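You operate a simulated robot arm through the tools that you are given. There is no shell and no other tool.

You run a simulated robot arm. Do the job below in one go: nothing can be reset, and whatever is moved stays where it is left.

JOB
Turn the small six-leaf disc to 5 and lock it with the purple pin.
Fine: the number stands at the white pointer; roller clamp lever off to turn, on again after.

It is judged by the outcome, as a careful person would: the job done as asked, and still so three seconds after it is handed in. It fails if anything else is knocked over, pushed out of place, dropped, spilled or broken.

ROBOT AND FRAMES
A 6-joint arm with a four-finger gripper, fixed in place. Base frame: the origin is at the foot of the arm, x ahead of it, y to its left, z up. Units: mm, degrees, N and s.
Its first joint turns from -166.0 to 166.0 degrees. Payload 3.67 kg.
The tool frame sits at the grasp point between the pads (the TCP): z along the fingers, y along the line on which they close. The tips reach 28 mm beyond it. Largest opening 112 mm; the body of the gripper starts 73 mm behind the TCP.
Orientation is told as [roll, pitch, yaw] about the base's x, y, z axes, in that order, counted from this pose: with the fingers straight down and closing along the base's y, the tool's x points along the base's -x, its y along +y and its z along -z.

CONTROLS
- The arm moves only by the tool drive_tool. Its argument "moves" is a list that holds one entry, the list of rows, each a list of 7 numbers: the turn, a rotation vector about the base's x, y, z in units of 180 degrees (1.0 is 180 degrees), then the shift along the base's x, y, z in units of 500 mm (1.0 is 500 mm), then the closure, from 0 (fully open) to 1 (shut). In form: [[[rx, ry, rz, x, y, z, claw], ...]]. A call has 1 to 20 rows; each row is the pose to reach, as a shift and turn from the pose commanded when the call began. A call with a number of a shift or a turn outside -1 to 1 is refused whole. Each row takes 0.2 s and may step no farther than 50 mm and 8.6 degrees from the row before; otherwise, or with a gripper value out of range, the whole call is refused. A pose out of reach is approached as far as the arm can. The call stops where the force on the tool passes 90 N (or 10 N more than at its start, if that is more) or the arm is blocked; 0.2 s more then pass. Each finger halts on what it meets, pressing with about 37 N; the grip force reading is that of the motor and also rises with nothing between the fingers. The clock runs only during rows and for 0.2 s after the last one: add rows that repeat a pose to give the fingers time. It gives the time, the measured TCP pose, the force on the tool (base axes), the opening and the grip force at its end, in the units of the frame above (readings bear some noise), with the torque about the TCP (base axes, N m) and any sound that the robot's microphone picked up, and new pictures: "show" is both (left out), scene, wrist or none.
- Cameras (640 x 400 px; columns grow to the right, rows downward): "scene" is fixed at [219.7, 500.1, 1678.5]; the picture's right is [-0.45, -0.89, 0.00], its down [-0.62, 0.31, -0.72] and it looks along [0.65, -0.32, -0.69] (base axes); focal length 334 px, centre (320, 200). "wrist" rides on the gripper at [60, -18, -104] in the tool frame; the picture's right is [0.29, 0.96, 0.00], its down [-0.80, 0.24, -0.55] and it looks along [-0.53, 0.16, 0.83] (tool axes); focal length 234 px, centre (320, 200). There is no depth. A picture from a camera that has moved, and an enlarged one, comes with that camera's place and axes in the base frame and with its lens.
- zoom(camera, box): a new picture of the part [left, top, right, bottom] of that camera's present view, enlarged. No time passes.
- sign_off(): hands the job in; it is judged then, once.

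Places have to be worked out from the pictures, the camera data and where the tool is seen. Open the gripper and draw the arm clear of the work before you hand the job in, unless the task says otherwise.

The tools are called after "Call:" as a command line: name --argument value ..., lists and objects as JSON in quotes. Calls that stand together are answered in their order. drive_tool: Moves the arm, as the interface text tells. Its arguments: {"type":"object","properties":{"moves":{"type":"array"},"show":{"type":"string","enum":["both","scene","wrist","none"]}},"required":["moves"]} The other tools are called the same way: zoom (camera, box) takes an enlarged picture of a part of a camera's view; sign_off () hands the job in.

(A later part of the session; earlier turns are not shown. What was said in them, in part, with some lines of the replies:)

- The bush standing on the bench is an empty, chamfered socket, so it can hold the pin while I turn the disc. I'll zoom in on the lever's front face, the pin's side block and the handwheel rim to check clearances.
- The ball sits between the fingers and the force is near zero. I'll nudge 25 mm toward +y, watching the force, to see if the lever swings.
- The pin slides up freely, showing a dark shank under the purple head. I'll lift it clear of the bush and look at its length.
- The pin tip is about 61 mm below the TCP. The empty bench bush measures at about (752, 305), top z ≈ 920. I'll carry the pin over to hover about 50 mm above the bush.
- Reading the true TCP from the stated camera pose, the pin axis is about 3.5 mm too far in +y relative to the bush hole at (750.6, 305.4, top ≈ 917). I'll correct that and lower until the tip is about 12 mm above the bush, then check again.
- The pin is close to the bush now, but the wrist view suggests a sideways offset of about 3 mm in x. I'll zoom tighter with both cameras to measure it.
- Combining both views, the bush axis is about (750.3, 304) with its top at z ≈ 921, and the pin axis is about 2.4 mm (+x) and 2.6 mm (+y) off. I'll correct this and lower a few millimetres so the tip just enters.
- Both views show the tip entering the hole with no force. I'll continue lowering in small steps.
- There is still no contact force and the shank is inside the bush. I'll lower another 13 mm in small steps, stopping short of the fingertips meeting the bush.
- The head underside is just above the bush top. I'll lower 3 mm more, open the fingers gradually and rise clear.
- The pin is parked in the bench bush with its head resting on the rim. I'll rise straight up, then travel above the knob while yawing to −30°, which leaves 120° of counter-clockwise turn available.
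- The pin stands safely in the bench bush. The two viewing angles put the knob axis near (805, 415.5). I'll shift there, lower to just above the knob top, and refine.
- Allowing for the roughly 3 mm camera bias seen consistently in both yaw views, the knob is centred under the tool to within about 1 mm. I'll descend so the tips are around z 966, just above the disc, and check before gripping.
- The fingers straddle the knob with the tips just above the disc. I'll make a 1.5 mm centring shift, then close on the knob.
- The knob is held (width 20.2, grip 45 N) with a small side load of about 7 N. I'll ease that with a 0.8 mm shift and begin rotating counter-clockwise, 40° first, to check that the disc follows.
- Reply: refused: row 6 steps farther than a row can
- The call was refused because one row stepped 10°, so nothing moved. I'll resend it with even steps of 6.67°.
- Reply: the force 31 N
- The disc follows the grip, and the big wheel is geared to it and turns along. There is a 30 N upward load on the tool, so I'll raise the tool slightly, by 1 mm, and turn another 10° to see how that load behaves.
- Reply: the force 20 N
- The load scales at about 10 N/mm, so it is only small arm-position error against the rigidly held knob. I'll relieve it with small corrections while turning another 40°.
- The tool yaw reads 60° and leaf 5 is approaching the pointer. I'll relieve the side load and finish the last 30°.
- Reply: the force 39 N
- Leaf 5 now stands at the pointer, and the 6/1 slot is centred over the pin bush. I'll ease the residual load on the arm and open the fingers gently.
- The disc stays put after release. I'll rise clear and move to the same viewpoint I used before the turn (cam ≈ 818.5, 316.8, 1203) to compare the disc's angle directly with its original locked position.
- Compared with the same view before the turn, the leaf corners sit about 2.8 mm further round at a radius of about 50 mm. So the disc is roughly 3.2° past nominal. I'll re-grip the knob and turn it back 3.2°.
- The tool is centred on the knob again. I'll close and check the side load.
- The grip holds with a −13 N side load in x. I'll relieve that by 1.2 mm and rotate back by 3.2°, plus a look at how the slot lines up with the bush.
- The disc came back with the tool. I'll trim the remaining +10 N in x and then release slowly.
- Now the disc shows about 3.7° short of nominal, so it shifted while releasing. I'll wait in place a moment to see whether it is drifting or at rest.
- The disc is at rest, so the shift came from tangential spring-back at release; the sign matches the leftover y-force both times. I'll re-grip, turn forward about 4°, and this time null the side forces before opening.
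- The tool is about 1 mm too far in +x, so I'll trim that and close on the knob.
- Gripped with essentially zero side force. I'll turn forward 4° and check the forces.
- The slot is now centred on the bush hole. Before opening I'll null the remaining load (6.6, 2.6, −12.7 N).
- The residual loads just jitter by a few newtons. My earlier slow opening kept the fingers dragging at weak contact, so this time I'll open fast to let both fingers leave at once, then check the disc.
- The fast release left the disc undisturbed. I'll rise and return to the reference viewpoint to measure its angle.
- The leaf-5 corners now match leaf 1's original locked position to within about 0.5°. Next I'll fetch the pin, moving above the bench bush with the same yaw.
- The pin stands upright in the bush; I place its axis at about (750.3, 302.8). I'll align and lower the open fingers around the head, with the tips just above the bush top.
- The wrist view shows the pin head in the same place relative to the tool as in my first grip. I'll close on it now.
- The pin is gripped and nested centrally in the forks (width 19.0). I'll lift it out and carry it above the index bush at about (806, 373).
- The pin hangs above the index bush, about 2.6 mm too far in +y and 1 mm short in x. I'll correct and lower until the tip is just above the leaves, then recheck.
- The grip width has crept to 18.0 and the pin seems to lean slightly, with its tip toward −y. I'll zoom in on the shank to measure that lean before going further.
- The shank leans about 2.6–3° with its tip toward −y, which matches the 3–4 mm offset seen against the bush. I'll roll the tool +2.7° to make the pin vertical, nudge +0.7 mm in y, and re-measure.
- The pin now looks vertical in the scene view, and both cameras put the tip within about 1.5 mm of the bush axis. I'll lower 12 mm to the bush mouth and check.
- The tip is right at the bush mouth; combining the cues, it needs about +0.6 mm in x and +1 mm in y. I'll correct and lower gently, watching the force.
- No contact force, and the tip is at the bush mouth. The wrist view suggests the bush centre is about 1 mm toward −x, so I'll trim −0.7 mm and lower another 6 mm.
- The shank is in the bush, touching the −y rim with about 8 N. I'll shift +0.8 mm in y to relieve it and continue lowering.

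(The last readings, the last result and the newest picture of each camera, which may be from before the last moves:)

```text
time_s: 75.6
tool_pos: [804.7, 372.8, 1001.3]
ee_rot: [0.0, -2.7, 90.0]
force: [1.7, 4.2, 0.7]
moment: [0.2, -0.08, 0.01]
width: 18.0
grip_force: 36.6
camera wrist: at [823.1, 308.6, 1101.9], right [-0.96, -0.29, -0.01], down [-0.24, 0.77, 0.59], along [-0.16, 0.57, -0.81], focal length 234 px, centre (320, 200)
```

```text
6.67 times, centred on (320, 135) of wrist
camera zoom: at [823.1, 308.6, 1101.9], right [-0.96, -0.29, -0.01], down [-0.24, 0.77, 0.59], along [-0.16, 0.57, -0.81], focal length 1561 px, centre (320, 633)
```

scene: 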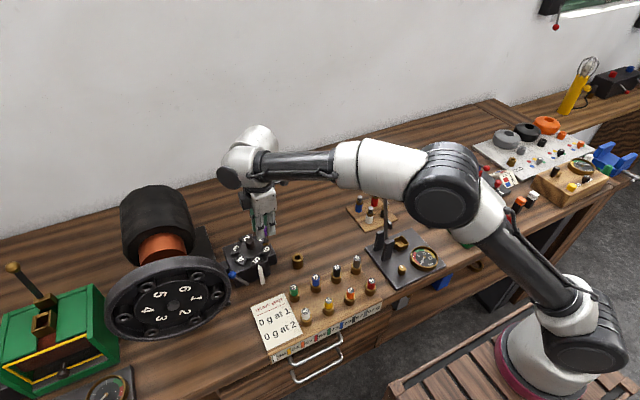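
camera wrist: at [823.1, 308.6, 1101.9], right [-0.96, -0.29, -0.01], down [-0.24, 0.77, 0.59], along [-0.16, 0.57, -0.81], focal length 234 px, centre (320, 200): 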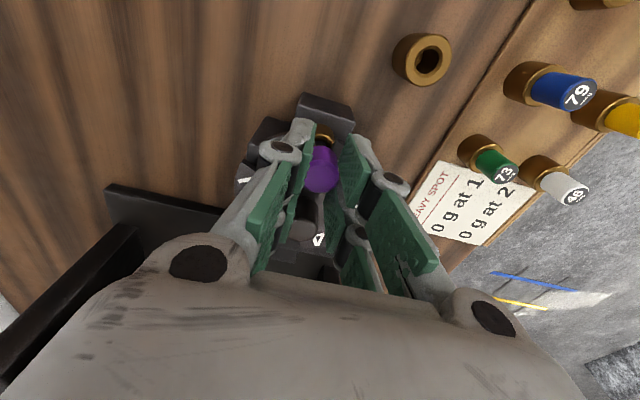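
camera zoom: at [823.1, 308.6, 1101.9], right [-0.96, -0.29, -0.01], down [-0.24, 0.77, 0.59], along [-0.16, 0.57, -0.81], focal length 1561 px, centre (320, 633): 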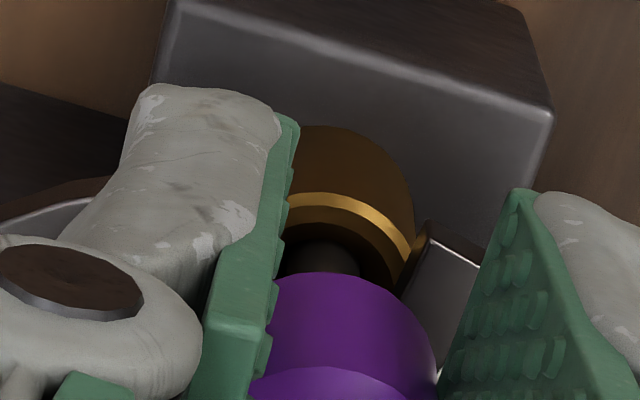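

The load is down to 4 N and the pin is nearly at its original depth. I'll add +0.4 mm in y and lower a few more millimetres, watching for vertical contact.

Call:
drive_tool --moves '[[[0, 0, 0, 0, 0.0008, 0, 1.0], [0, 0, 0, 0, 0.0008, -0.004, 1.0], [0, 0, 0, 0, 0.0008, -0.008, 1.0], [0, 0, 0, 0, 0.0008, -0.008, 1.0]]]' --show "wrist"

Call:
zoom --camera "scene" --box '[254, 220, 284, 250]'

Call:
zoom --camera "wrist" --box '[280, 105, 360, 185]'

```text
time_s: 76.6
tool_pos: [804.7, 372.0, 998.2]
ee_rot: [0.0, -2.7, 90.1]
force: [0.8, 0.6, -0.7]
moment: [0.0, 0.02, 0.01]
width: 18.2
grip_force: 36.9
camera wrist: at [823.1, 309.3, 1098.8], right [-0.96, -0.29, -0.01], down [-0.24, 0.77, 0.59], along [-0.16, 0.57, -0.81], focal length 234 px, centre (320, 200)
```

wrist: 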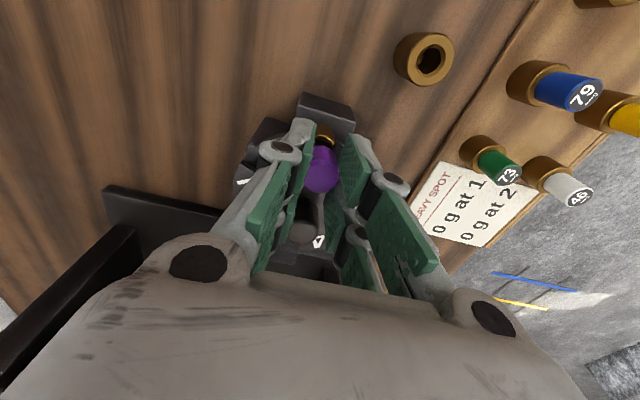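

```text
13.33 times, centred on (269, 235) of scene
camera zoom: at [219.7, 500.1, 1678.5], right [-0.45, -0.89, 0.0], down [-0.62, 0.31, -0.72], along [0.65, -0.32, -0.69], focal length 4455 px, centre (1000, -267)
```

zoom: 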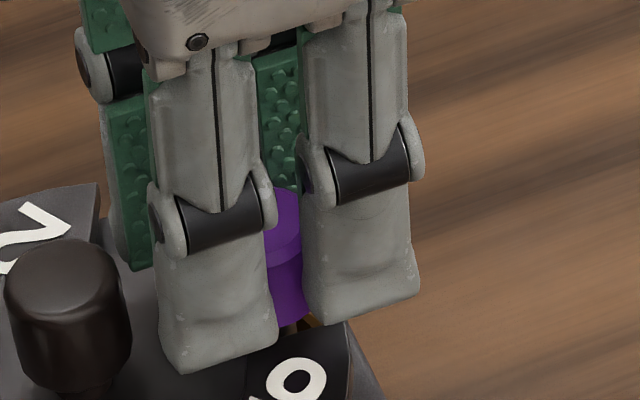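

```text
5.00 times, centred on (320, 145) of wrist
camera zoom: at [823.1, 309.3, 1098.8], right [-0.96, -0.29, -0.01], down [-0.24, 0.77, 0.59], along [-0.16, 0.57, -0.81], focal length 1171 px, centre (320, 475)
```

zoom: 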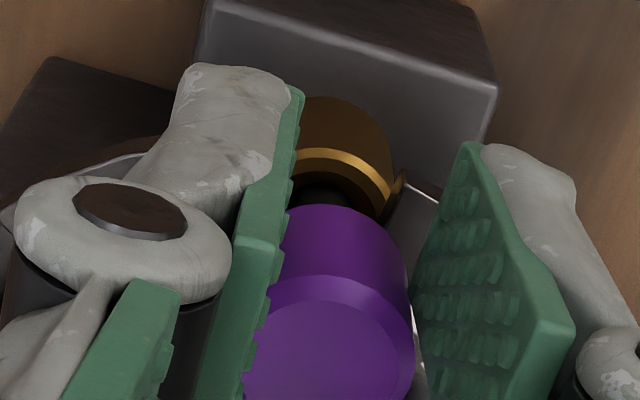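

Forces are back near zero with the pin deep in the bush. I'll continue down in 2 mm steps to find the seat.

Call:
drive_tool --moves '[[[0, 0, 0, 0, 0, -0.004, 1.0], [0, 0, 0, 0, 0, -0.008, 1.0], [0, 0, 0, 0, 0, -0.008, 1.0]]]' --show "wrist"

Call:
zoom --camera "scene" --box '[254, 220, 284, 250]'

Call:
zoom --camera "wrist" --box '[280, 105, 360, 185]'

```text
time_s: 77.4
tool_pos: [804.0, 372.6, 995.1]
ee_rot: [-0.1, -2.8, 90.0]
force: [2.1, -0.6, 14.8]
moment: [-0.01, -0.18, 0.0]
width: 18.2
grip_force: 36.9
camera wrist: at [823.0, 309.4, 1095.9], right [-0.96, -0.29, -0.02], down [-0.24, 0.77, 0.59], along [-0.16, 0.57, -0.81], focal length 234 px, centre (320, 200)
```

wrist: 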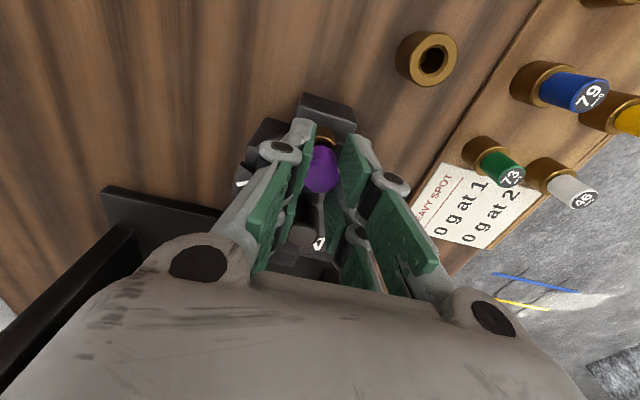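

```text
13.33 times, centred on (269, 235) of scene
camera zoom: at [219.7, 500.1, 1678.5], right [-0.45, -0.89, 0.0], down [-0.62, 0.31, -0.72], along [0.65, -0.32, -0.69], focal length 4455 px, centre (1000, -267)
```

zoom: 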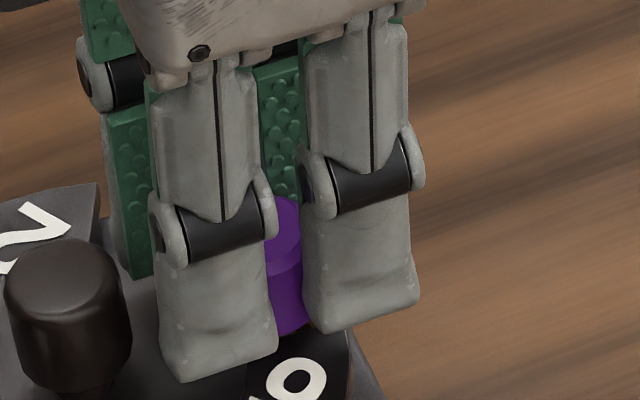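

```text
5.00 times, centred on (320, 145) of wrist
camera zoom: at [823.0, 309.4, 1095.9], right [-0.96, -0.29, -0.02], down [-0.24, 0.77, 0.59], along [-0.16, 0.57, -0.81], focal length 1171 px, centre (320, 475)
```

zoom: 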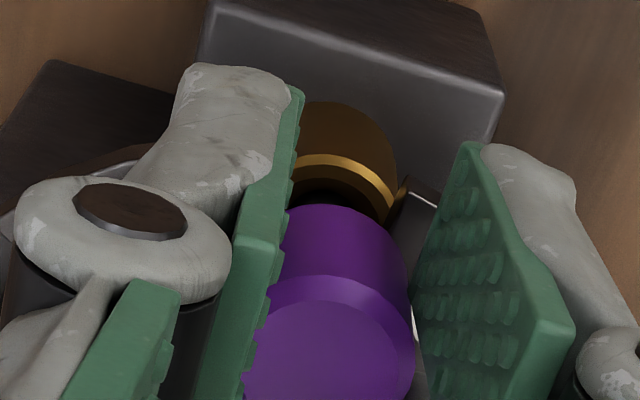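

Vertical contact of 15 N appeared, so the pin has bottomed. I'll open the fingers quickly, rise, and compare the pin height with the original view.

Call:
drive_tool --moves '[[[0, 0, 0, 0, 0, 0.001, 1.0], [0, 0, 0, 0, 0, 0.001, 0.46], [0, 0, 0, 0, 0, 0.001, 0.46], [0, 0, 0, 0, 0, 0.03, 0.46], [0, 0, 0, 0, 0, 0.1, 0.46], [0, 0, 0, 0, 0, 0.18, 0.46], [0, 0, 0, 0, 0, 0.2, 0.46]]]' --show "both"

Call:
zoom --camera "scene" --box '[215, 220, 295, 295]'

Call:
zoom --camera "wrist" --box '[240, 90, 400, 230]'

```text
time_s: 79.0
tool_pos: [803.3, 373.3, 1093.9]
ee_rot: [0.0, -2.6, 90.0]
force: [0.9, -0.5, -1.1]
moment: [0.01, 0.02, 0.01]
width: 60.6
grip_force: 0.0
camera wrist: at [821.5, 309.5, 1195.4], right [-0.96, -0.29, -0.01], down [-0.24, 0.77, 0.59], along [-0.16, 0.57, -0.81], focal length 234 px, centre (320, 200)
```

scene: 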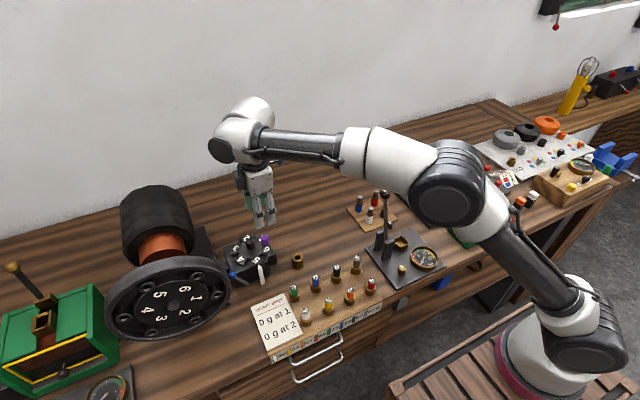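
wrist: 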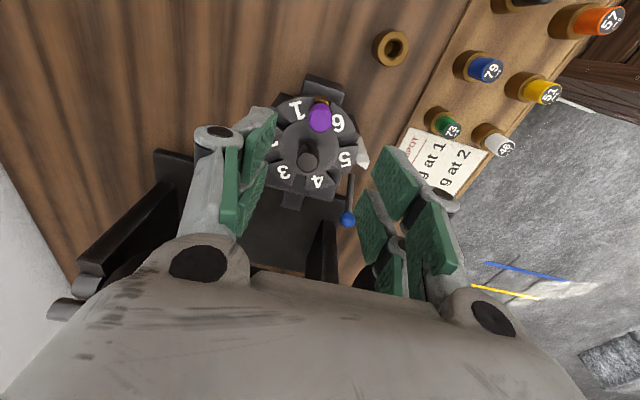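

```text
5.33 times, centred on (255, 258) of scene
camera zoom: at [219.7, 500.1, 1678.5], right [-0.45, -0.89, 0.0], down [-0.62, 0.31, -0.72], along [0.65, -0.32, -0.69], focal length 1782 px, centre (667, -107)
```

zoom: 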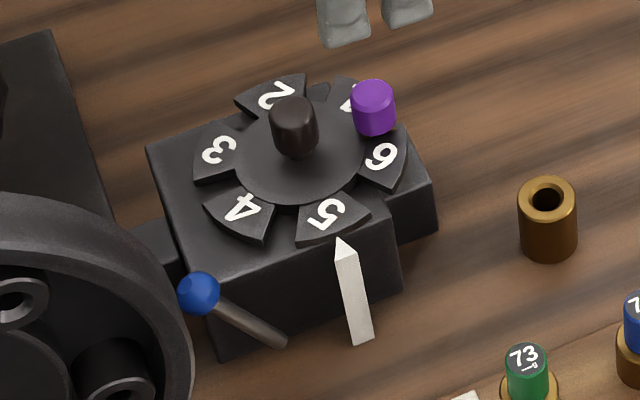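

```text
2.86 times, centred on (320, 160) of wrist
camera zoom: at [821.5, 309.5, 1195.4], right [-0.96, -0.29, -0.01], down [-0.24, 0.77, 0.59], along [-0.16, 0.57, -0.81], focal length 669 px, centre (320, 314)
```

zoom: 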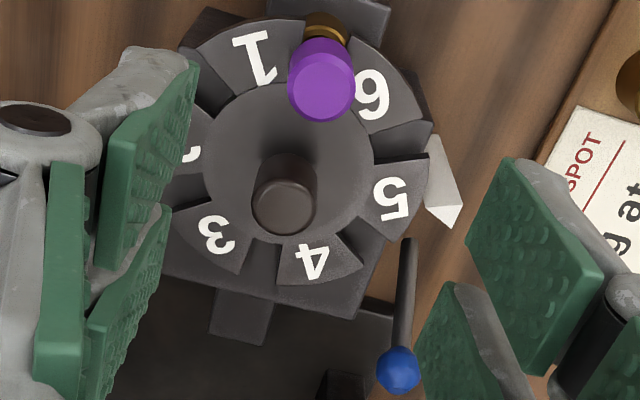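

The pin head and the leaves coincide with their original locked appearance to within 1–2 px, so the pin is fully seated with 5 at the pointer. Now I'll set the clamp lever back on, starting by undoing the small roll and yawing back to 0° well above the station.

Call:
drive_tool --moves '[[[-0.015, 0, 0, 0, 0, 0.04, 0.46], [-0.015, 0, 0, 0, 0, 0.04, 0.46]]]' --show "none"

Call:
drive_tool --moves '[[[0, 0, -0.0455, -0.012, 0.009, 0, 0.46], [0, 0, -0.091, -0.024, 0.018, 0, 0.46], [0, 0, -0.1364, -0.036, 0.027, 0, 0.46], [0, 0, -0.1818, -0.048, 0.036, 0, 0.5], [0, 0, -0.2273, -0.06, 0.045, 0, 0.55], [0, 0, -0.2727, -0.072, 0.054, 0, 0.6], [0, 0, -0.3182, -0.084, 0.063, 0, 0.66], [0, 0, -0.3636, -0.096, 0.072, 0, 0.66], [0, 0, -0.4091, -0.108, 0.081, 0, 0.66], [0, 0, -0.4545, -0.12, 0.09, 0, 0.66], [0, 0, -0.5, -0.14, 0.1, 0, 0.66], [0, 0, -0.5, -0.14, 0.1, 0, 0.66]]]' --show "both"

```text
time_s: 79.6
tool_pos: [801.4, 373.3, 1113.4]
ee_rot: [-0.1, 0.0, 90.0]
force: [-0.4, 0.4, -0.3]
moment: [0.02, -0.01, 0.02]
width: 60.8
grip_force: 0.1
```

```text
time_s: 82.2
tool_pos: [735.5, 422.7, 1112.2]
ee_rot: [0.0, -0.1, -0.1]
force: [0.3, -0.2, -0.2]
moment: [-0.01, -0.01, 0.0]
width: 38.3
grip_force: 0.1
camera wrist: at [676.3, 406.7, 1216.4], right [-0.29, 0.96, 0.0], down [0.8, 0.24, 0.55], along [0.53, 0.16, -0.83], focal length 234 px, centre (320, 200)
```

scene: 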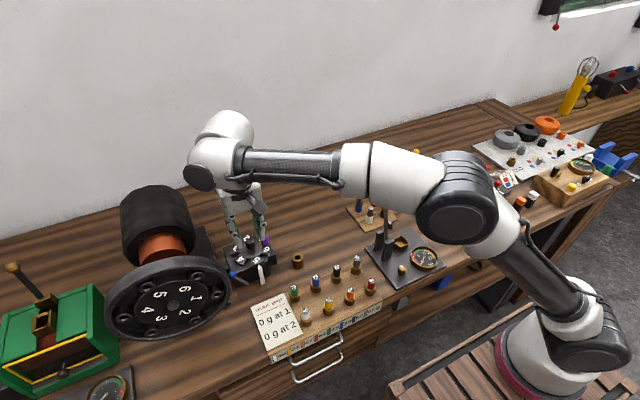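
wrist: 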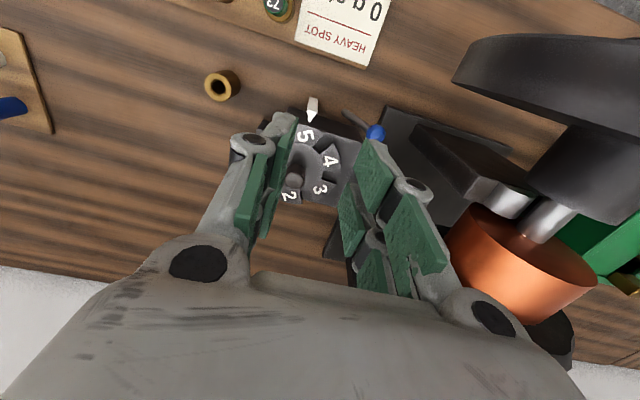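

The tool is above the lever at yaw 0. I'll tilt +24° so the wrist leans away from the wheel, as before.

Call:
drive_tool --moves '[[[0.044, 0, 0, -0.003, 0, 0, 0.66], [0.088, 0, 0, -0.0056, 0, 0, 0.66], [0.1333, 0, 0, -0.0056, 0, 0, 0.66], [0.1333, 0, 0, -0.0056, 0, 0, 0.66]]]' --show "both"

Call:
zoom --camera "wrist" --box '[230, 60, 410, 220]'

```text
time_s: 83.2
tool_pos: [729.8, 423.6, 1112.7]
ee_rot: [24.1, 0.0, -0.1]
force: [0.3, 0.4, 0.0]
moment: [0.03, 0.0, 0.01]
width: 38.1
grip_force: 0.0
camera wrist: at [671.3, 364.9, 1200.4], right [-0.29, 0.87, 0.39], down [0.8, -0.01, 0.6], along [0.53, 0.49, -0.69], focal length 234 px, centre (320, 200)
```

scene: 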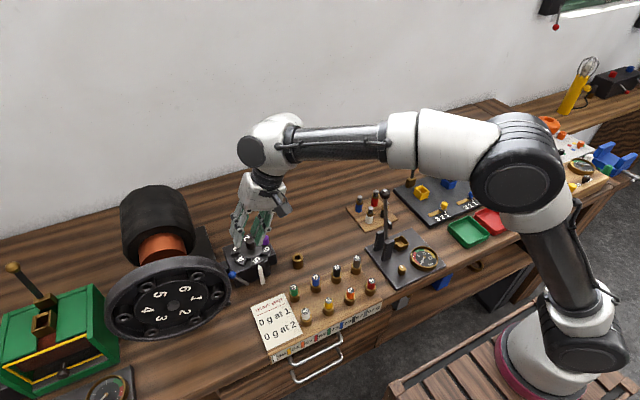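
wrist: 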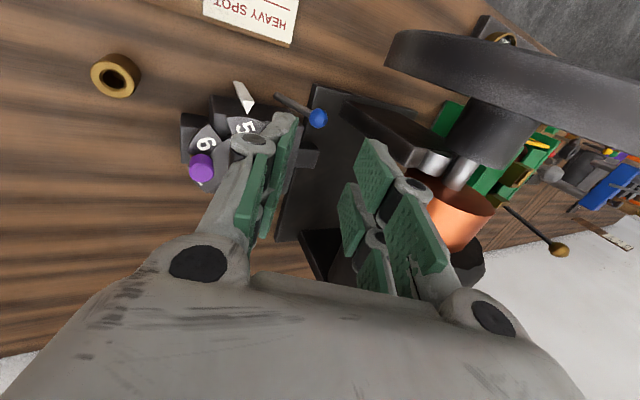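

```text
2.50 times, centred on (320, 140) of wrist
camera zoom: at [671.3, 364.9, 1200.4], right [-0.29, 0.87, 0.39], down [0.8, -0.01, 0.6], along [0.53, 0.49, -0.69], focal length 585 px, centre (320, 350)
```

zoom: 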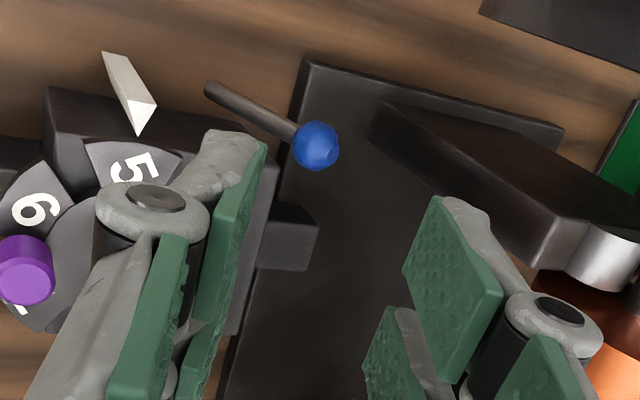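

The ball lies on the tool axis, with about 3–4 mm of x offset. I'll shift x +3 mm and advance along the tool axis to bring the cage around the ball, stopping at (734, 477, 992).

Call:
drive_tool --moves '[[[0, 0, 0, 0.006, 0.02, -0.046, 0.66], [0, 0, 0, 0.006, 0.05, -0.114, 0.66], [0, 0, 0, 0.006, 0.08, -0.182, 0.66], [0, 0, 0, 0.006, 0.106, -0.241, 0.66], [0, 0, 0, 0.006, 0.106, -0.241, 0.66]]]' --show "both"

Call:
zoom --camera "wrist" --box '[240, 90, 400, 230]'

Call:
zoom --camera "scene" --box '[180, 170, 300, 290]'

```text
time_s: 84.4
tool_pos: [736.0, 475.6, 992.8]
ee_rot: [23.9, 0.0, 0.1]
force: [-0.3, -0.4, 0.4]
moment: [-0.01, -0.01, 0.01]
width: 37.9
grip_force: 0.0
camera wrist: at [677.3, 417.3, 1079.3], right [-0.29, 0.87, 0.39], down [0.8, -0.01, 0.6], along [0.53, 0.48, -0.7], focal length 234 px, centre (320, 200)
```

scene: 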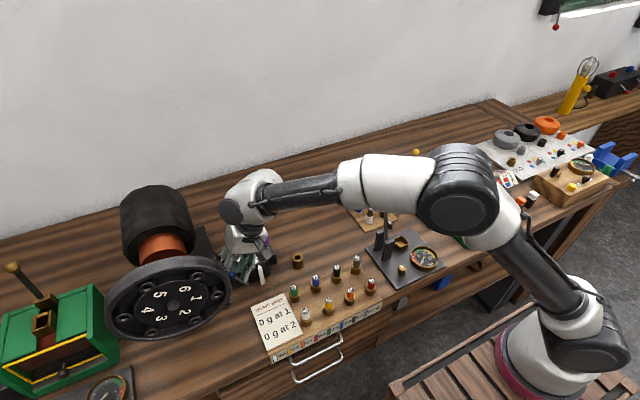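
wrist: 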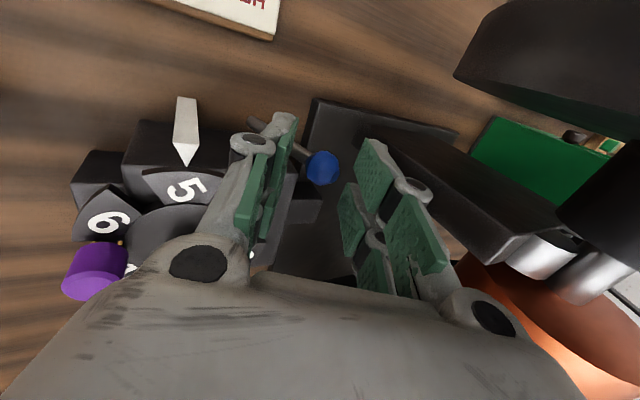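

```text
2.86 times, centred on (320, 160) of wrist
camera zoom: at [677.3, 417.3, 1079.3], right [-0.29, 0.87, 0.39], down [0.8, -0.01, 0.6], along [0.53, 0.48, -0.7], focal length 669 px, centre (320, 314)
```

zoom: 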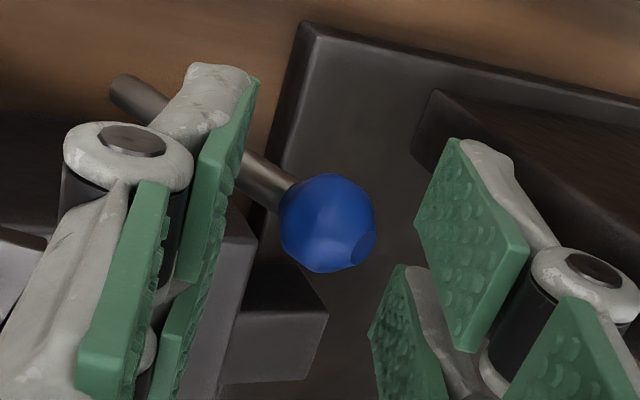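

```text
3.33 times, centred on (240, 230) of scene
camera zoom: at [219.7, 500.1, 1678.5], right [-0.45, -0.89, 0.0], down [-0.62, 0.31, -0.72], along [0.65, -0.32, -0.69], focal length 1114 px, centre (587, 100)
```

zoom: 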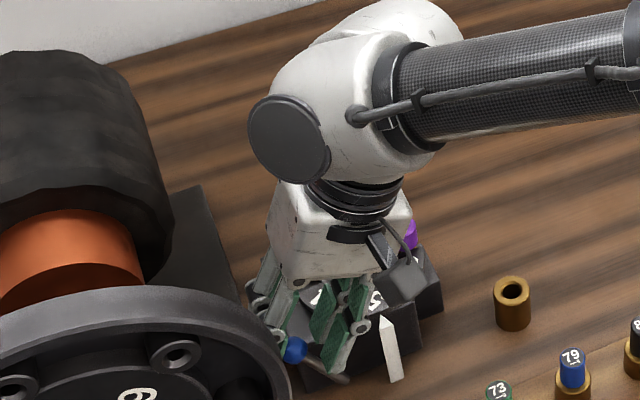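

The ball is centred inside the cage. I'll push toward −y in small steps, raising slightly as the lever comes upright to keep clear of the leaves.

Call:
drive_tool --moves '[[[0, 0, 0, -0.004, -0.014, 0.002, 0.66], [0, 0, 0, -0.004, -0.028, 0.006, 0.66], [0, 0, 0, -0.004, -0.042, 0.012, 0.66], [0, 0, 0, -0.004, -0.056, 0.015, 0.66], [0, 0, 0, -0.004, -0.07, 0.016, 0.66], [0, 0, 0, -0.004, -0.07, 0.016, 0.66]]]' --show "both"

Call:
zoom --camera "wrist" --box '[240, 90, 400, 230]'

Call:
zoom --camera "scene" --box '[180, 170, 300, 290]'

```text
time_s: 85.8
tool_pos: [733.2, 440.7, 1000.4]
ee_rot: [24.0, -0.1, 0.1]
force: [7.4, 2.9, 12.9]
moment: [0.42, -0.18, -0.22]
width: 43.1
grip_force: 4.3
camera wrist: at [674.0, 383.3, 1088.4], right [-0.29, 0.87, 0.39], down [0.8, -0.01, 0.61], along [0.53, 0.49, -0.69], focal length 234 px, centre (320, 200)
```

scene: 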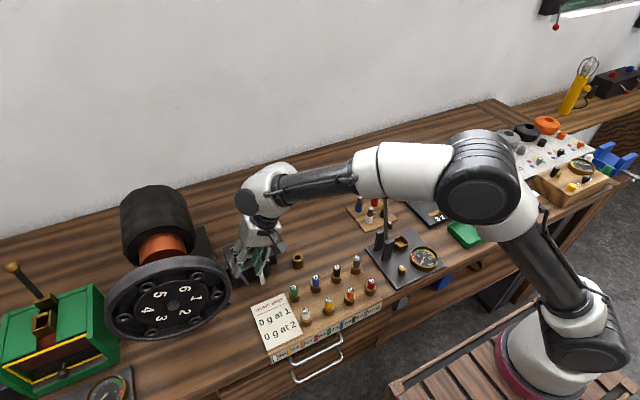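
wrist: 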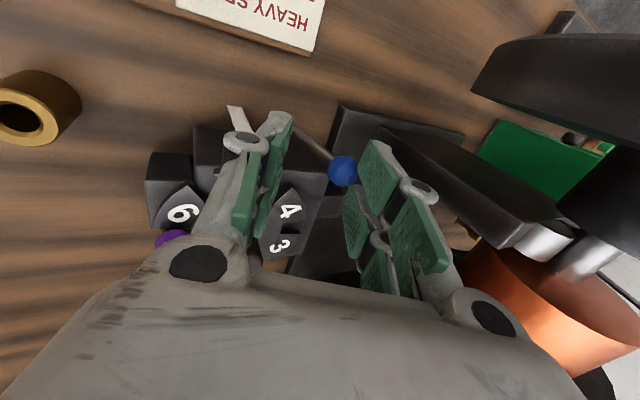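

```text
2.86 times, centred on (320, 160) of wrist
camera zoom: at [674.0, 383.3, 1088.4], right [-0.29, 0.87, 0.39], down [0.8, -0.01, 0.61], along [0.53, 0.49, -0.69], focal length 669 px, centre (320, 314)
```

zoom: 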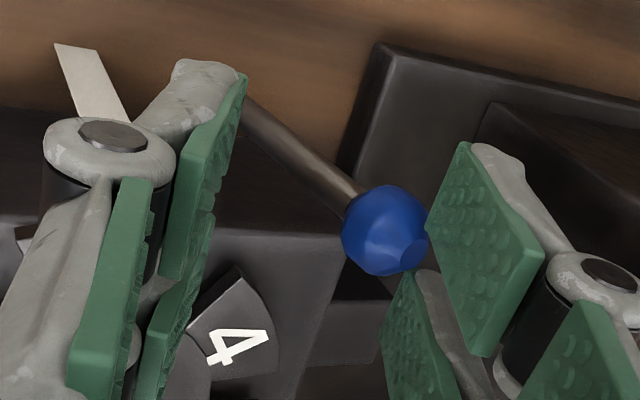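

```text
3.33 times, centred on (240, 230) of scene
camera zoom: at [219.7, 500.1, 1678.5], right [-0.45, -0.89, 0.0], down [-0.62, 0.31, -0.72], along [0.65, -0.32, -0.69], focal length 1114 px, centre (587, 100)
```

zoom: 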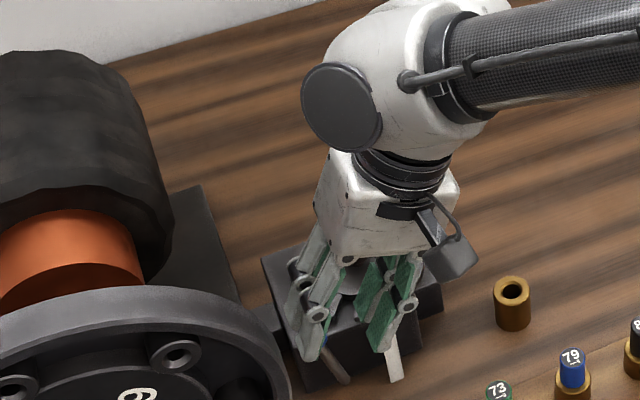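

The fingertip has ridden up onto the ball's top (13 N upward, with the ball at about y 470) because I raised too early. I'll lift a little, go back +y, and lower so the ball sits deep in the cage again.

Call:
drive_tool --moves '[[[0, 0, 0, 0, 0, 0.012, 0.66], [0, 0, 0, 0, 0.018, 0.012, 0.62], [0, 0, 0, 0, 0.036, 0.008, 0.62], [0, 0, 0, 0, 0.036, -0.006, 0.62], [0, 0, 0, 0, 0.034, -0.014, 0.62], [0, 0, 0, 0, 0.034, -0.014, 0.66]]]' --show "both"

Call:
zoom --camera "wrist" --box '[240, 90, 400, 230]'

Call:
zoom --camera "scene" --box '[180, 170, 300, 290]'

```text
time_s: 87.2
tool_pos: [733.6, 458.8, 993.6]
ee_rot: [24.0, 0.0, 0.0]
force: [0.3, 0.2, 0.4]
moment: [0.0, 0.0, 0.01]
width: 38.1
grip_force: 0.0
camera wrist: at [673.7, 400.8, 1080.6], right [-0.29, 0.87, 0.39], down [0.8, -0.01, 0.6], along [0.53, 0.48, -0.7], focal length 234 px, centre (320, 200)
```

scene: 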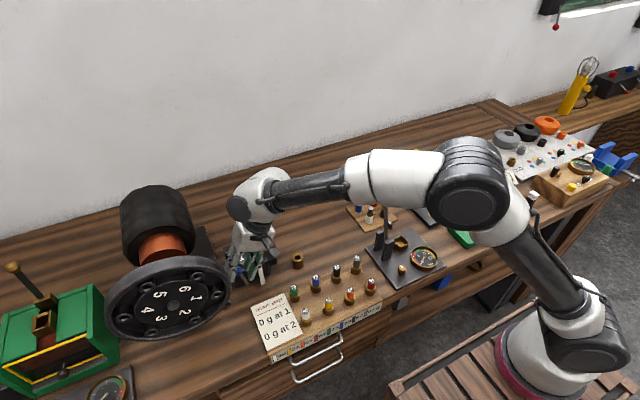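
wrist: 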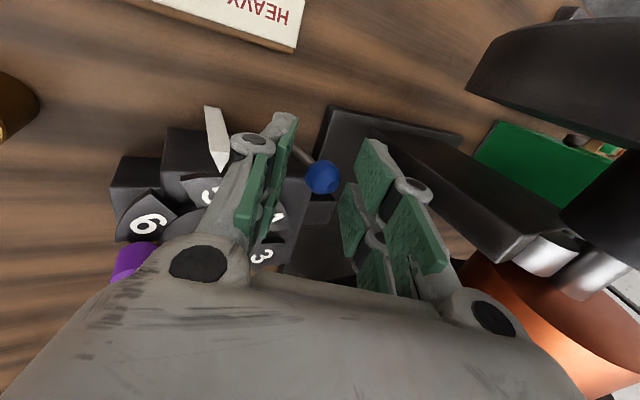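

```text
2.86 times, centred on (320, 160) of wrist
camera zoom: at [673.7, 400.8, 1080.6], right [-0.29, 0.87, 0.39], down [0.8, -0.01, 0.6], along [0.53, 0.48, -0.7], focal length 669 px, centre (320, 314)
```

zoom: 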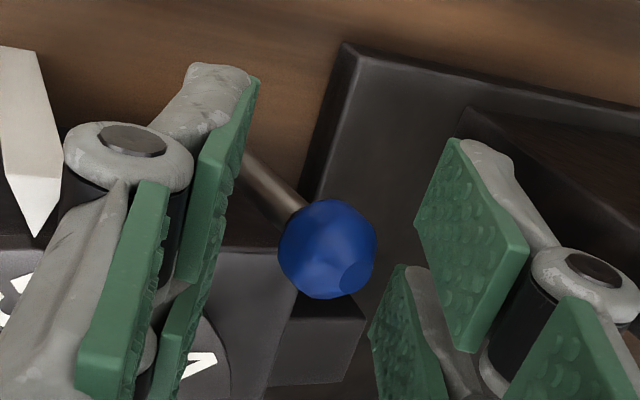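

```text
3.33 times, centred on (240, 230) of scene
camera zoom: at [219.7, 500.1, 1678.5], right [-0.45, -0.89, 0.0], down [-0.62, 0.31, -0.72], along [0.65, -0.32, -0.69], focal length 1114 px, centre (587, 100)
```

zoom: 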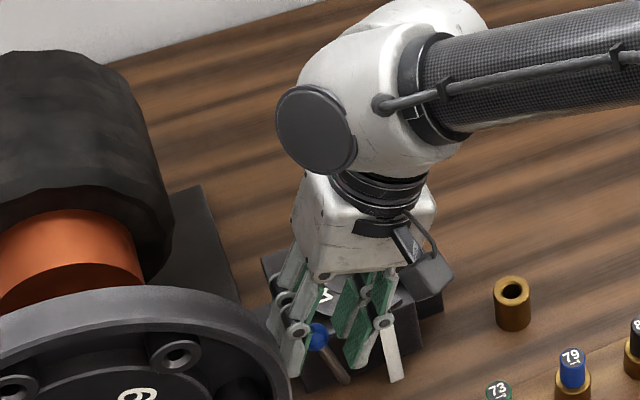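

The ball is back in the cage at about y 469 with no force. I'll reduce the tilt to 12°, which brings the +y fingertip lower beside the ball, and push on toward −y.

Call:
drive_tool --moves '[[[-0.0333, 0, 0, 0.001, 0, 0.004, 0.66], [-0.0667, 0, 0, 0.002, 0, 0.006, 0.66], [-0.0667, 0, 0, 0.002, -0.012, 0.007, 0.66], [-0.0667, 0, 0, 0.002, -0.024, 0.008, 0.66], [-0.0667, 0, 0, 0.002, -0.034, 0.008, 0.66], [-0.0667, 0, 0, 0.002, -0.034, 0.008, 0.66]]]' --show "both"

Call:
zoom --camera "wrist" --box '[240, 90, 400, 230]'

Call:
zoom --camera "scene" --box '[180, 170, 300, 290]'

```text
time_s: 88.6
tool_pos: [735.0, 440.3, 997.7]
ee_rot: [12.0, -0.1, 0.0]
force: [-0.3, -0.1, -0.1]
moment: [0.05, -0.03, -0.03]
width: 38.4
grip_force: 0.8
camera wrist: at [674.1, 402.4, 1096.1], right [-0.29, 0.94, 0.2], down [0.8, 0.12, 0.59], along [0.53, 0.33, -0.78], focal length 234 px, centre (320, 200)
```

scene: 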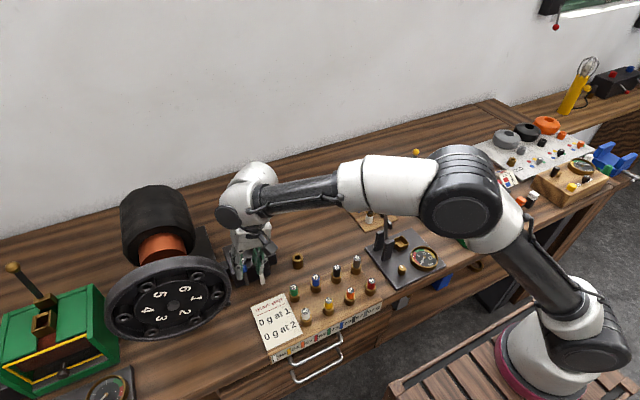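
wrist: 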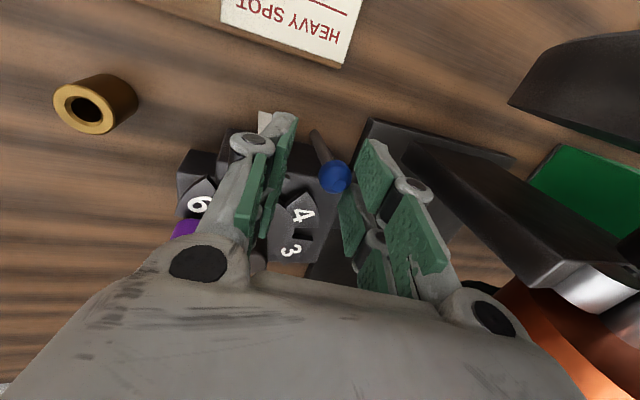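

```text
2.86 times, centred on (320, 160) of wrist
camera zoom: at [674.1, 402.4, 1096.1], right [-0.29, 0.94, 0.2], down [0.8, 0.12, 0.59], along [0.53, 0.33, -0.78], focal length 669 px, centre (320, 314)
```

zoom: 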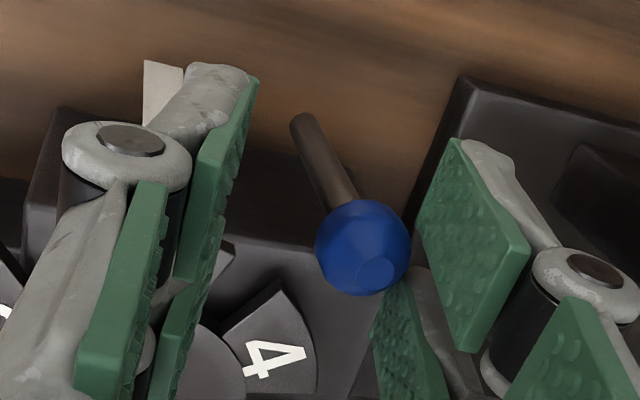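

```text
3.33 times, centred on (240, 230) of scene
camera zoom: at [219.7, 500.1, 1678.5], right [-0.45, -0.89, 0.0], down [-0.62, 0.31, -0.72], along [0.65, -0.32, -0.69], focal length 1114 px, centre (587, 100)
```

zoom: 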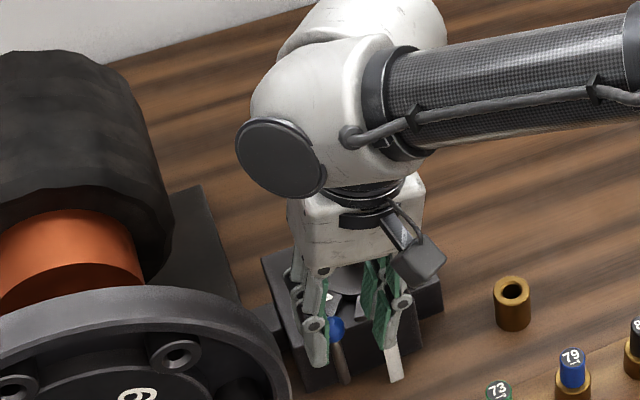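

The lever is nearly upright and following freely. I'll bring the tool vertical and push a further 18 mm toward −y, with the tips above the pointer top.

Call:
drive_tool --moves '[[[-0.0333, 0, 0, 0, 0, 0.002, 0.66], [-0.0667, 0, 0, 0, 0, 0.004, 0.66], [-0.0667, 0, 0, 0, -0.012, 0.004, 0.66], [-0.0667, 0, 0, 0, -0.024, 0.004, 0.66], [-0.0667, 0, 0, 0, -0.036, 0.004, 0.66], [-0.0667, 0, 0, 0, -0.036, 0.004, 0.66]]]' --show "both"

Call:
zoom --camera "wrist" --box '[240, 90, 400, 230]'

Call:
zoom --camera "scene" --box '[200, 190, 300, 290]'

```text
time_s: 90.0
tool_pos: [732.4, 424.3, 999.5]
ee_rot: [0.1, 0.0, 0.0]
force: [0.2, 0.7, -0.1]
moment: [0.02, 0.02, 0.0]
width: 38.2
grip_force: 0.4
camera wrist: at [673.2, 406.8, 1103.8], right [-0.29, 0.96, 0.0], down [0.8, 0.24, 0.55], along [0.53, 0.16, -0.83], focal length 234 px, centre (320, 200)
```

scene: 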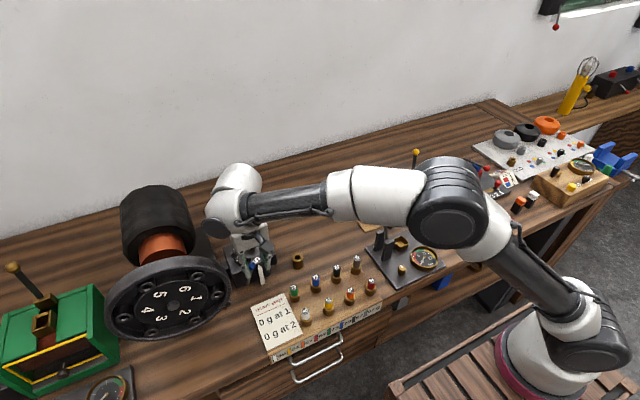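
wrist: 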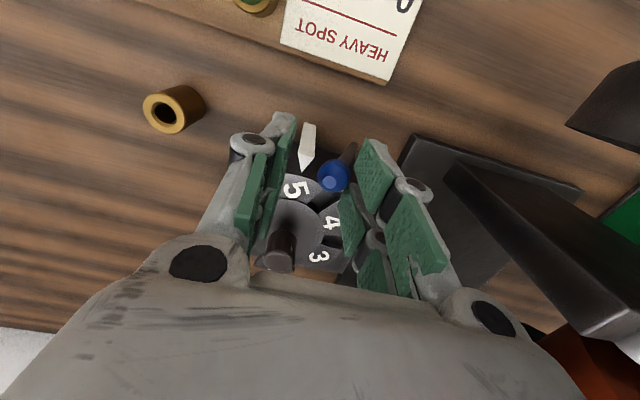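

```text
2.86 times, centred on (320, 160) of wrist
camera zoom: at [673.2, 406.8, 1103.8], right [-0.29, 0.96, 0.0], down [0.8, 0.24, 0.55], along [0.53, 0.16, -0.83], focal length 669 px, centre (320, 314)
```

zoom: 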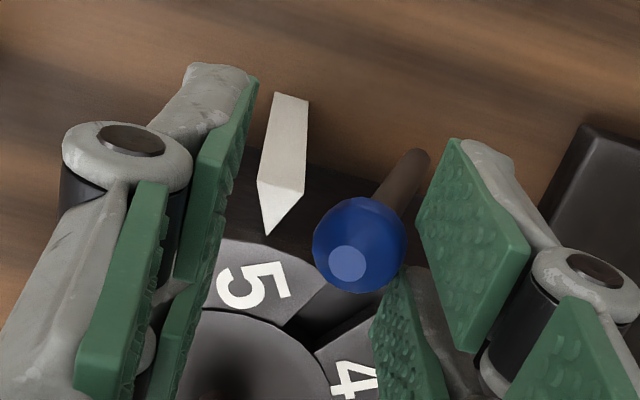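

```text
4.00 times, centred on (250, 240) of scene
camera zoom: at [219.7, 500.1, 1678.5], right [-0.45, -0.89, 0.0], down [-0.62, 0.31, -0.72], along [0.65, -0.32, -0.69], focal length 1336 px, centre (600, 40)
```

zoom: 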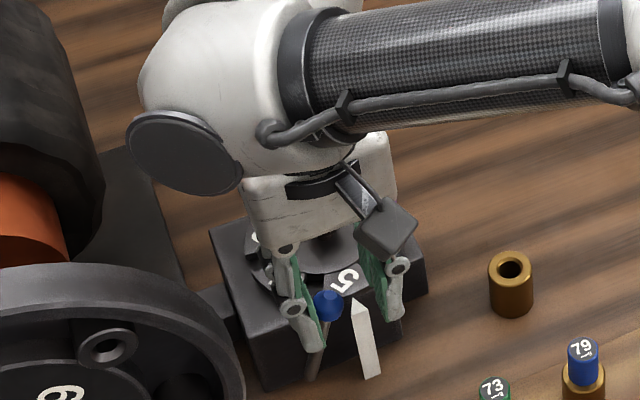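

The ball is at about y 433, approaching its original spot. I'll push the last 10–11 mm in small steps, watching for the stop.

Call:
drive_tool --moves '[[[0, 0, 0, 0, -0.006, 0, 0.66], [0, 0, 0, 0, -0.012, 0, 0.66], [0, 0, 0, 0, -0.018, 0, 0.66], [0, 0, 0, 0, -0.022, 0, 0.66], [0, 0, 0, 0, -0.022, 0, 0.66]]]' --show "wrist"

Call:
zoom --camera "wrist" --box '[240, 90, 400, 230]'

Call:
zoom --camera "scene" --box '[200, 190, 300, 290]'

```text
time_s: 91.2
tool_pos: [733.6, 413.0, 998.3]
ee_rot: [0.0, 0.1, 0.0]
force: [0.1, 4.5, 0.9]
moment: [0.19, -0.01, 0.04]
width: 40.6
grip_force: 2.1
camera wrist: at [674.5, 395.7, 1103.0], right [-0.29, 0.96, 0.0], down [0.8, 0.24, 0.55], along [0.53, 0.16, -0.83], focal length 234 px, centre (320, 200)
```

wrist: 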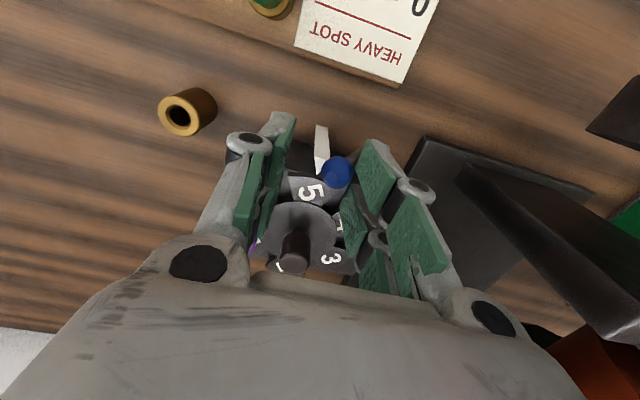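

```text
2.86 times, centred on (320, 160) of wrist
camera zoom: at [674.5, 395.7, 1103.0], right [-0.29, 0.96, 0.0], down [0.8, 0.24, 0.55], along [0.53, 0.16, -0.83], focal length 669 px, centre (320, 314)
```

zoom: 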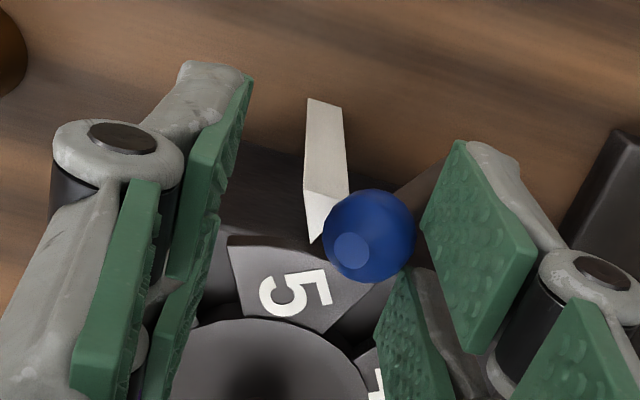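

```text
4.00 times, centred on (250, 240) of scene
camera zoom: at [219.7, 500.1, 1678.5], right [-0.45, -0.89, 0.0], down [-0.62, 0.31, -0.72], along [0.65, -0.32, -0.69], focal length 1336 px, centre (600, 40)
```

zoom: 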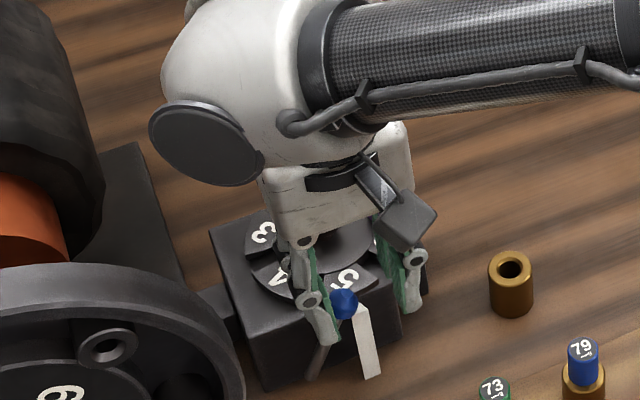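

The force rose to 4.5 N and the finger is yielding, with the ball at about y 425, its original place. I'll press 2 mm more to make sure it is home, then back off and withdraw upward.

Call:
drive_tool --moves '[[[0, 0, 0, 0, -0.004, 0, 0.66], [0, 0, 0, 0, -0.004, 0, 0.66]]]' --show "none"

Call:
drive_tool --moves '[[[0, 0, 0, 0, 0.014, 0, 0.66], [0, 0, 0, 0, 0.016, 0.03, 0.64], [0, 0, 0, 0, 0.016, 0.1, 0.6], [0, 0, 0, 0, 0.016, 0.18, 0.5], [0, 0, 0, 0, 0.016, 0.2, 0.46]]]' --show "both"

Call:
zoom --camera "scene" --box '[215, 220, 295, 295]'

Call:
zoom --camera "wrist" --box '[230, 80, 410, 240]'

```text
time_s: 91.8
tool_pos: [734.7, 410.5, 999.5]
ee_rot: [0.0, 0.1, 0.0]
force: [1.3, 9.3, -0.8]
moment: [0.24, 0.0, 0.0]
width: 43.2
grip_force: 4.3
```

```text
time_s: 93.0
tool_pos: [733.5, 418.7, 1099.4]
ee_rot: [-0.1, -0.1, -0.1]
force: [-0.5, 0.1, -0.3]
moment: [-0.02, 0.01, 0.02]
width: 60.7
grip_force: 0.1
camera wrist: at [675.2, 400.3, 1202.8], right [-0.29, 0.96, 0.0], down [0.8, 0.24, 0.55], along [0.53, 0.16, -0.83], focal length 234 px, centre (320, 200)
```

scene: 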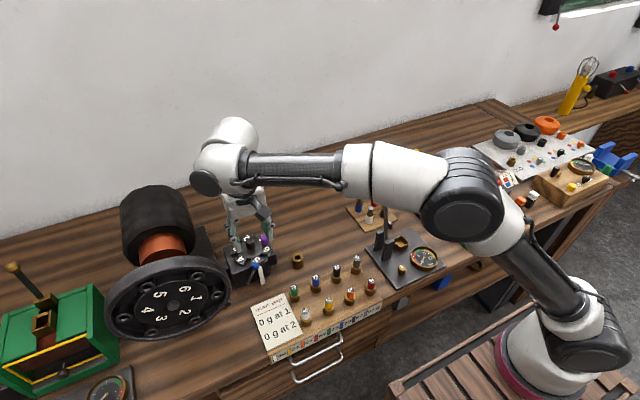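
wrist: 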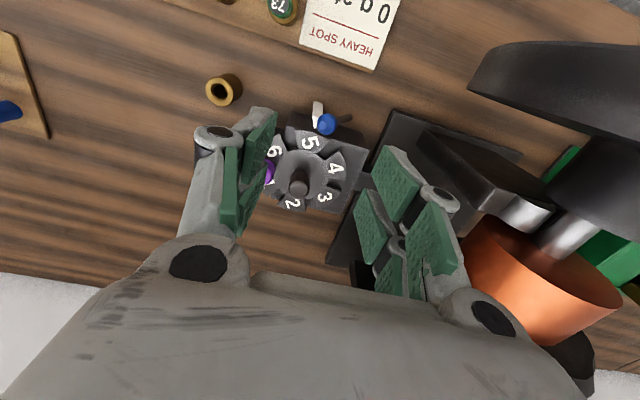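

```text
5.33 times, centred on (255, 258) of scene
camera zoom: at [219.7, 500.1, 1678.5], right [-0.45, -0.89, 0.0], down [-0.62, 0.31, -0.72], along [0.65, -0.32, -0.69], focal length 1782 px, centre (667, -107)
```

zoom: 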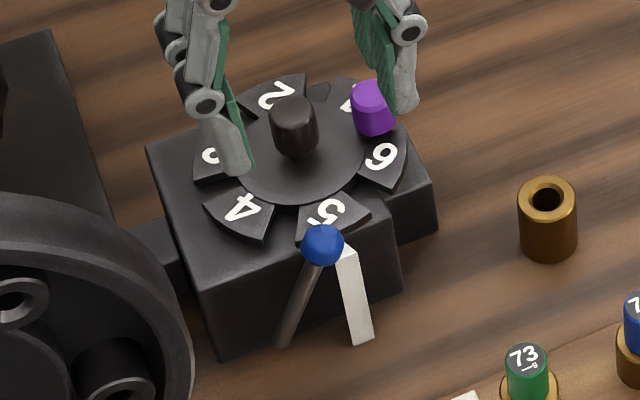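

```text
2.50 times, centred on (320, 160) of wrist
camera zoom: at [675.2, 400.3, 1202.8], right [-0.29, 0.96, 0.0], down [0.8, 0.24, 0.55], along [0.53, 0.16, -0.83], focal length 585 px, centre (320, 300)
```

zoom: 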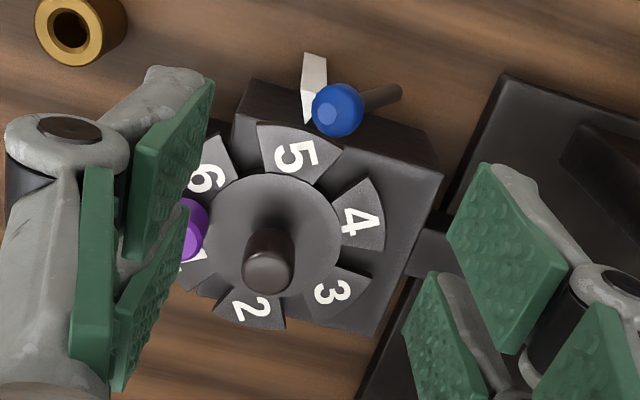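

The lever ball is back at exactly its original position, 5 stands at the pointer and the pin is seated. I'll open the gripper fully and draw the arm clear, back toward its starting pose.

Call:
drive_tool --moves '[[[0, 0, 0, 0, 0, 0.08, 0.46], [0, 0, 0, 0, 0, 0.16, 0.46], [0, 0, 0, -0.01, -0.01, 0.24, 0.4], [0, 0, 0, -0.06, -0.07, 0.27, 0.3], [0, 0, 0, -0.113, -0.135, 0.28, 0.2], [0, 0, 0, -0.166, -0.2, 0.29, 0.1], [0, 0, 0, -0.219, -0.265, 0.3, 0], [0, 0, 0, -0.272, -0.33, 0.3, 0], [0, 0, 0, -0.325, -0.395, 0.3, 0], [0, 0, 0, -0.378, -0.46, 0.3, 0], [0, 0, 0, -0.431, -0.525, 0.3, 0], [0, 0, 0, -0.484, -0.59, 0.3, 0], [0, 0, 0, -0.53, -0.645, 0.3, 0], [0, 0, 0, -0.53, -0.645, 0.3, 0]]]' --show "both"

Call:
zoom --camera "scene" --box '[215, 220, 295, 295]'

Call:
zoom --camera "scene" --box '[0, 130, 440, 400]'

```text
time_s: 96.0
tool_pos: [464.6, 98.4, 1246.8]
ee_rot: [0.0, -0.1, 0.0]
force: [-0.3, 0.6, -0.1]
moment: [-0.03, 0.05, -0.01]
width: 111.8
grip_force: 0.1
camera wrist: at [404.7, 81.1, 1352.4], right [-0.29, 0.96, 0.0], down [0.8, 0.24, 0.55], along [0.53, 0.16, -0.83], focal length 234 px, centre (320, 200)
```

scene: 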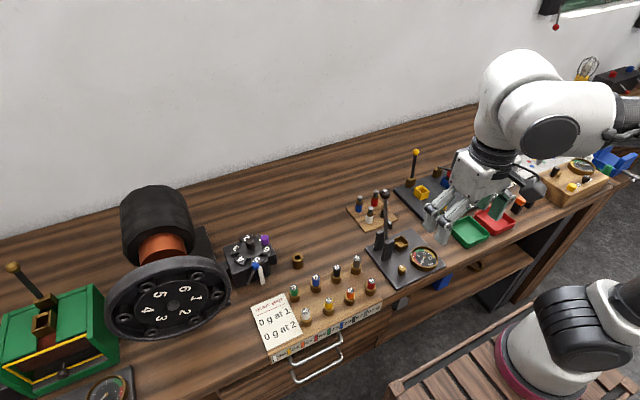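
wrist: 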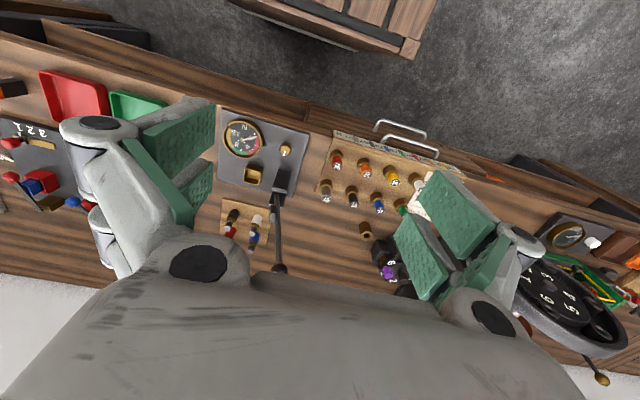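

```text
5.33 times, centred on (255, 258) of scene
camera zoom: at [219.7, 500.1, 1678.5], right [-0.45, -0.89, 0.0], down [-0.62, 0.31, -0.72], along [0.65, -0.32, -0.69], focal length 1782 px, centre (667, -107)
```

zoom: 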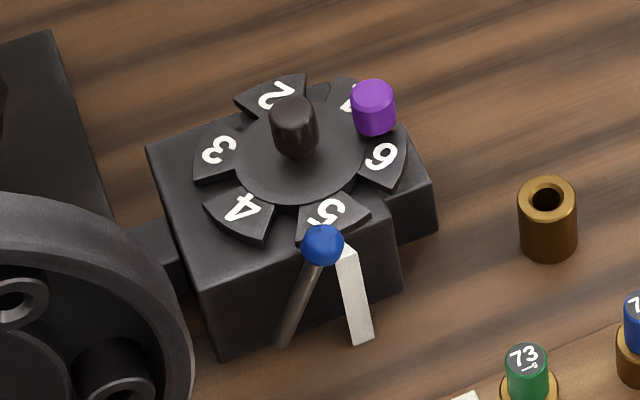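

```text
1.45 times, centred on (220, 265) of scene
camera zoom: at [219.7, 500.1, 1678.5], right [-0.45, -0.89, 0.0], down [-0.62, 0.31, -0.72], along [0.65, -0.32, -0.69], focal length 486 px, centre (466, 106)
```

zoom: 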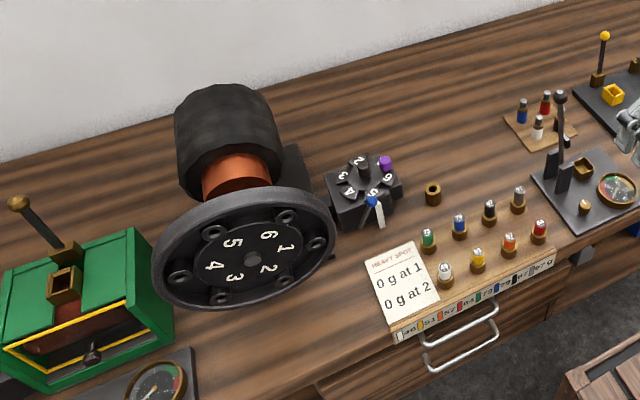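

The final views show 5 at the white pointer and the purple pin seated in the 6/1 slot at its original depth. The clamp lever is back at its original "on" position, nothing else has moved, and the arm is clear with the gripper open. Handing in.

Call:
sign_off

```text
The job is handed in.
```

The small six-leaf disc now stands at 5 on the white pointer. The purple pin is fully seated in its bush, and the roller clamp lever is back on. I've handed the job in.

- **Angle:** leaf 5 matched the place leaf 1 had when it was locked, to within about half a degree, measured just before I put the pin back. My first turn went about 3° past, so I re-gripped the knob and corrected it before fitting the pin.
- **Pin:** I parked it in the empty brass bush on the bench while turning the disc. It went back to its original depth, and that bush is empty again.
- **Big wheel:** it is geared to the small disc, so it turned along with it.

The final pictures show nothing else moved or knocked over. The gripper is open and the arm is back near its starting position.
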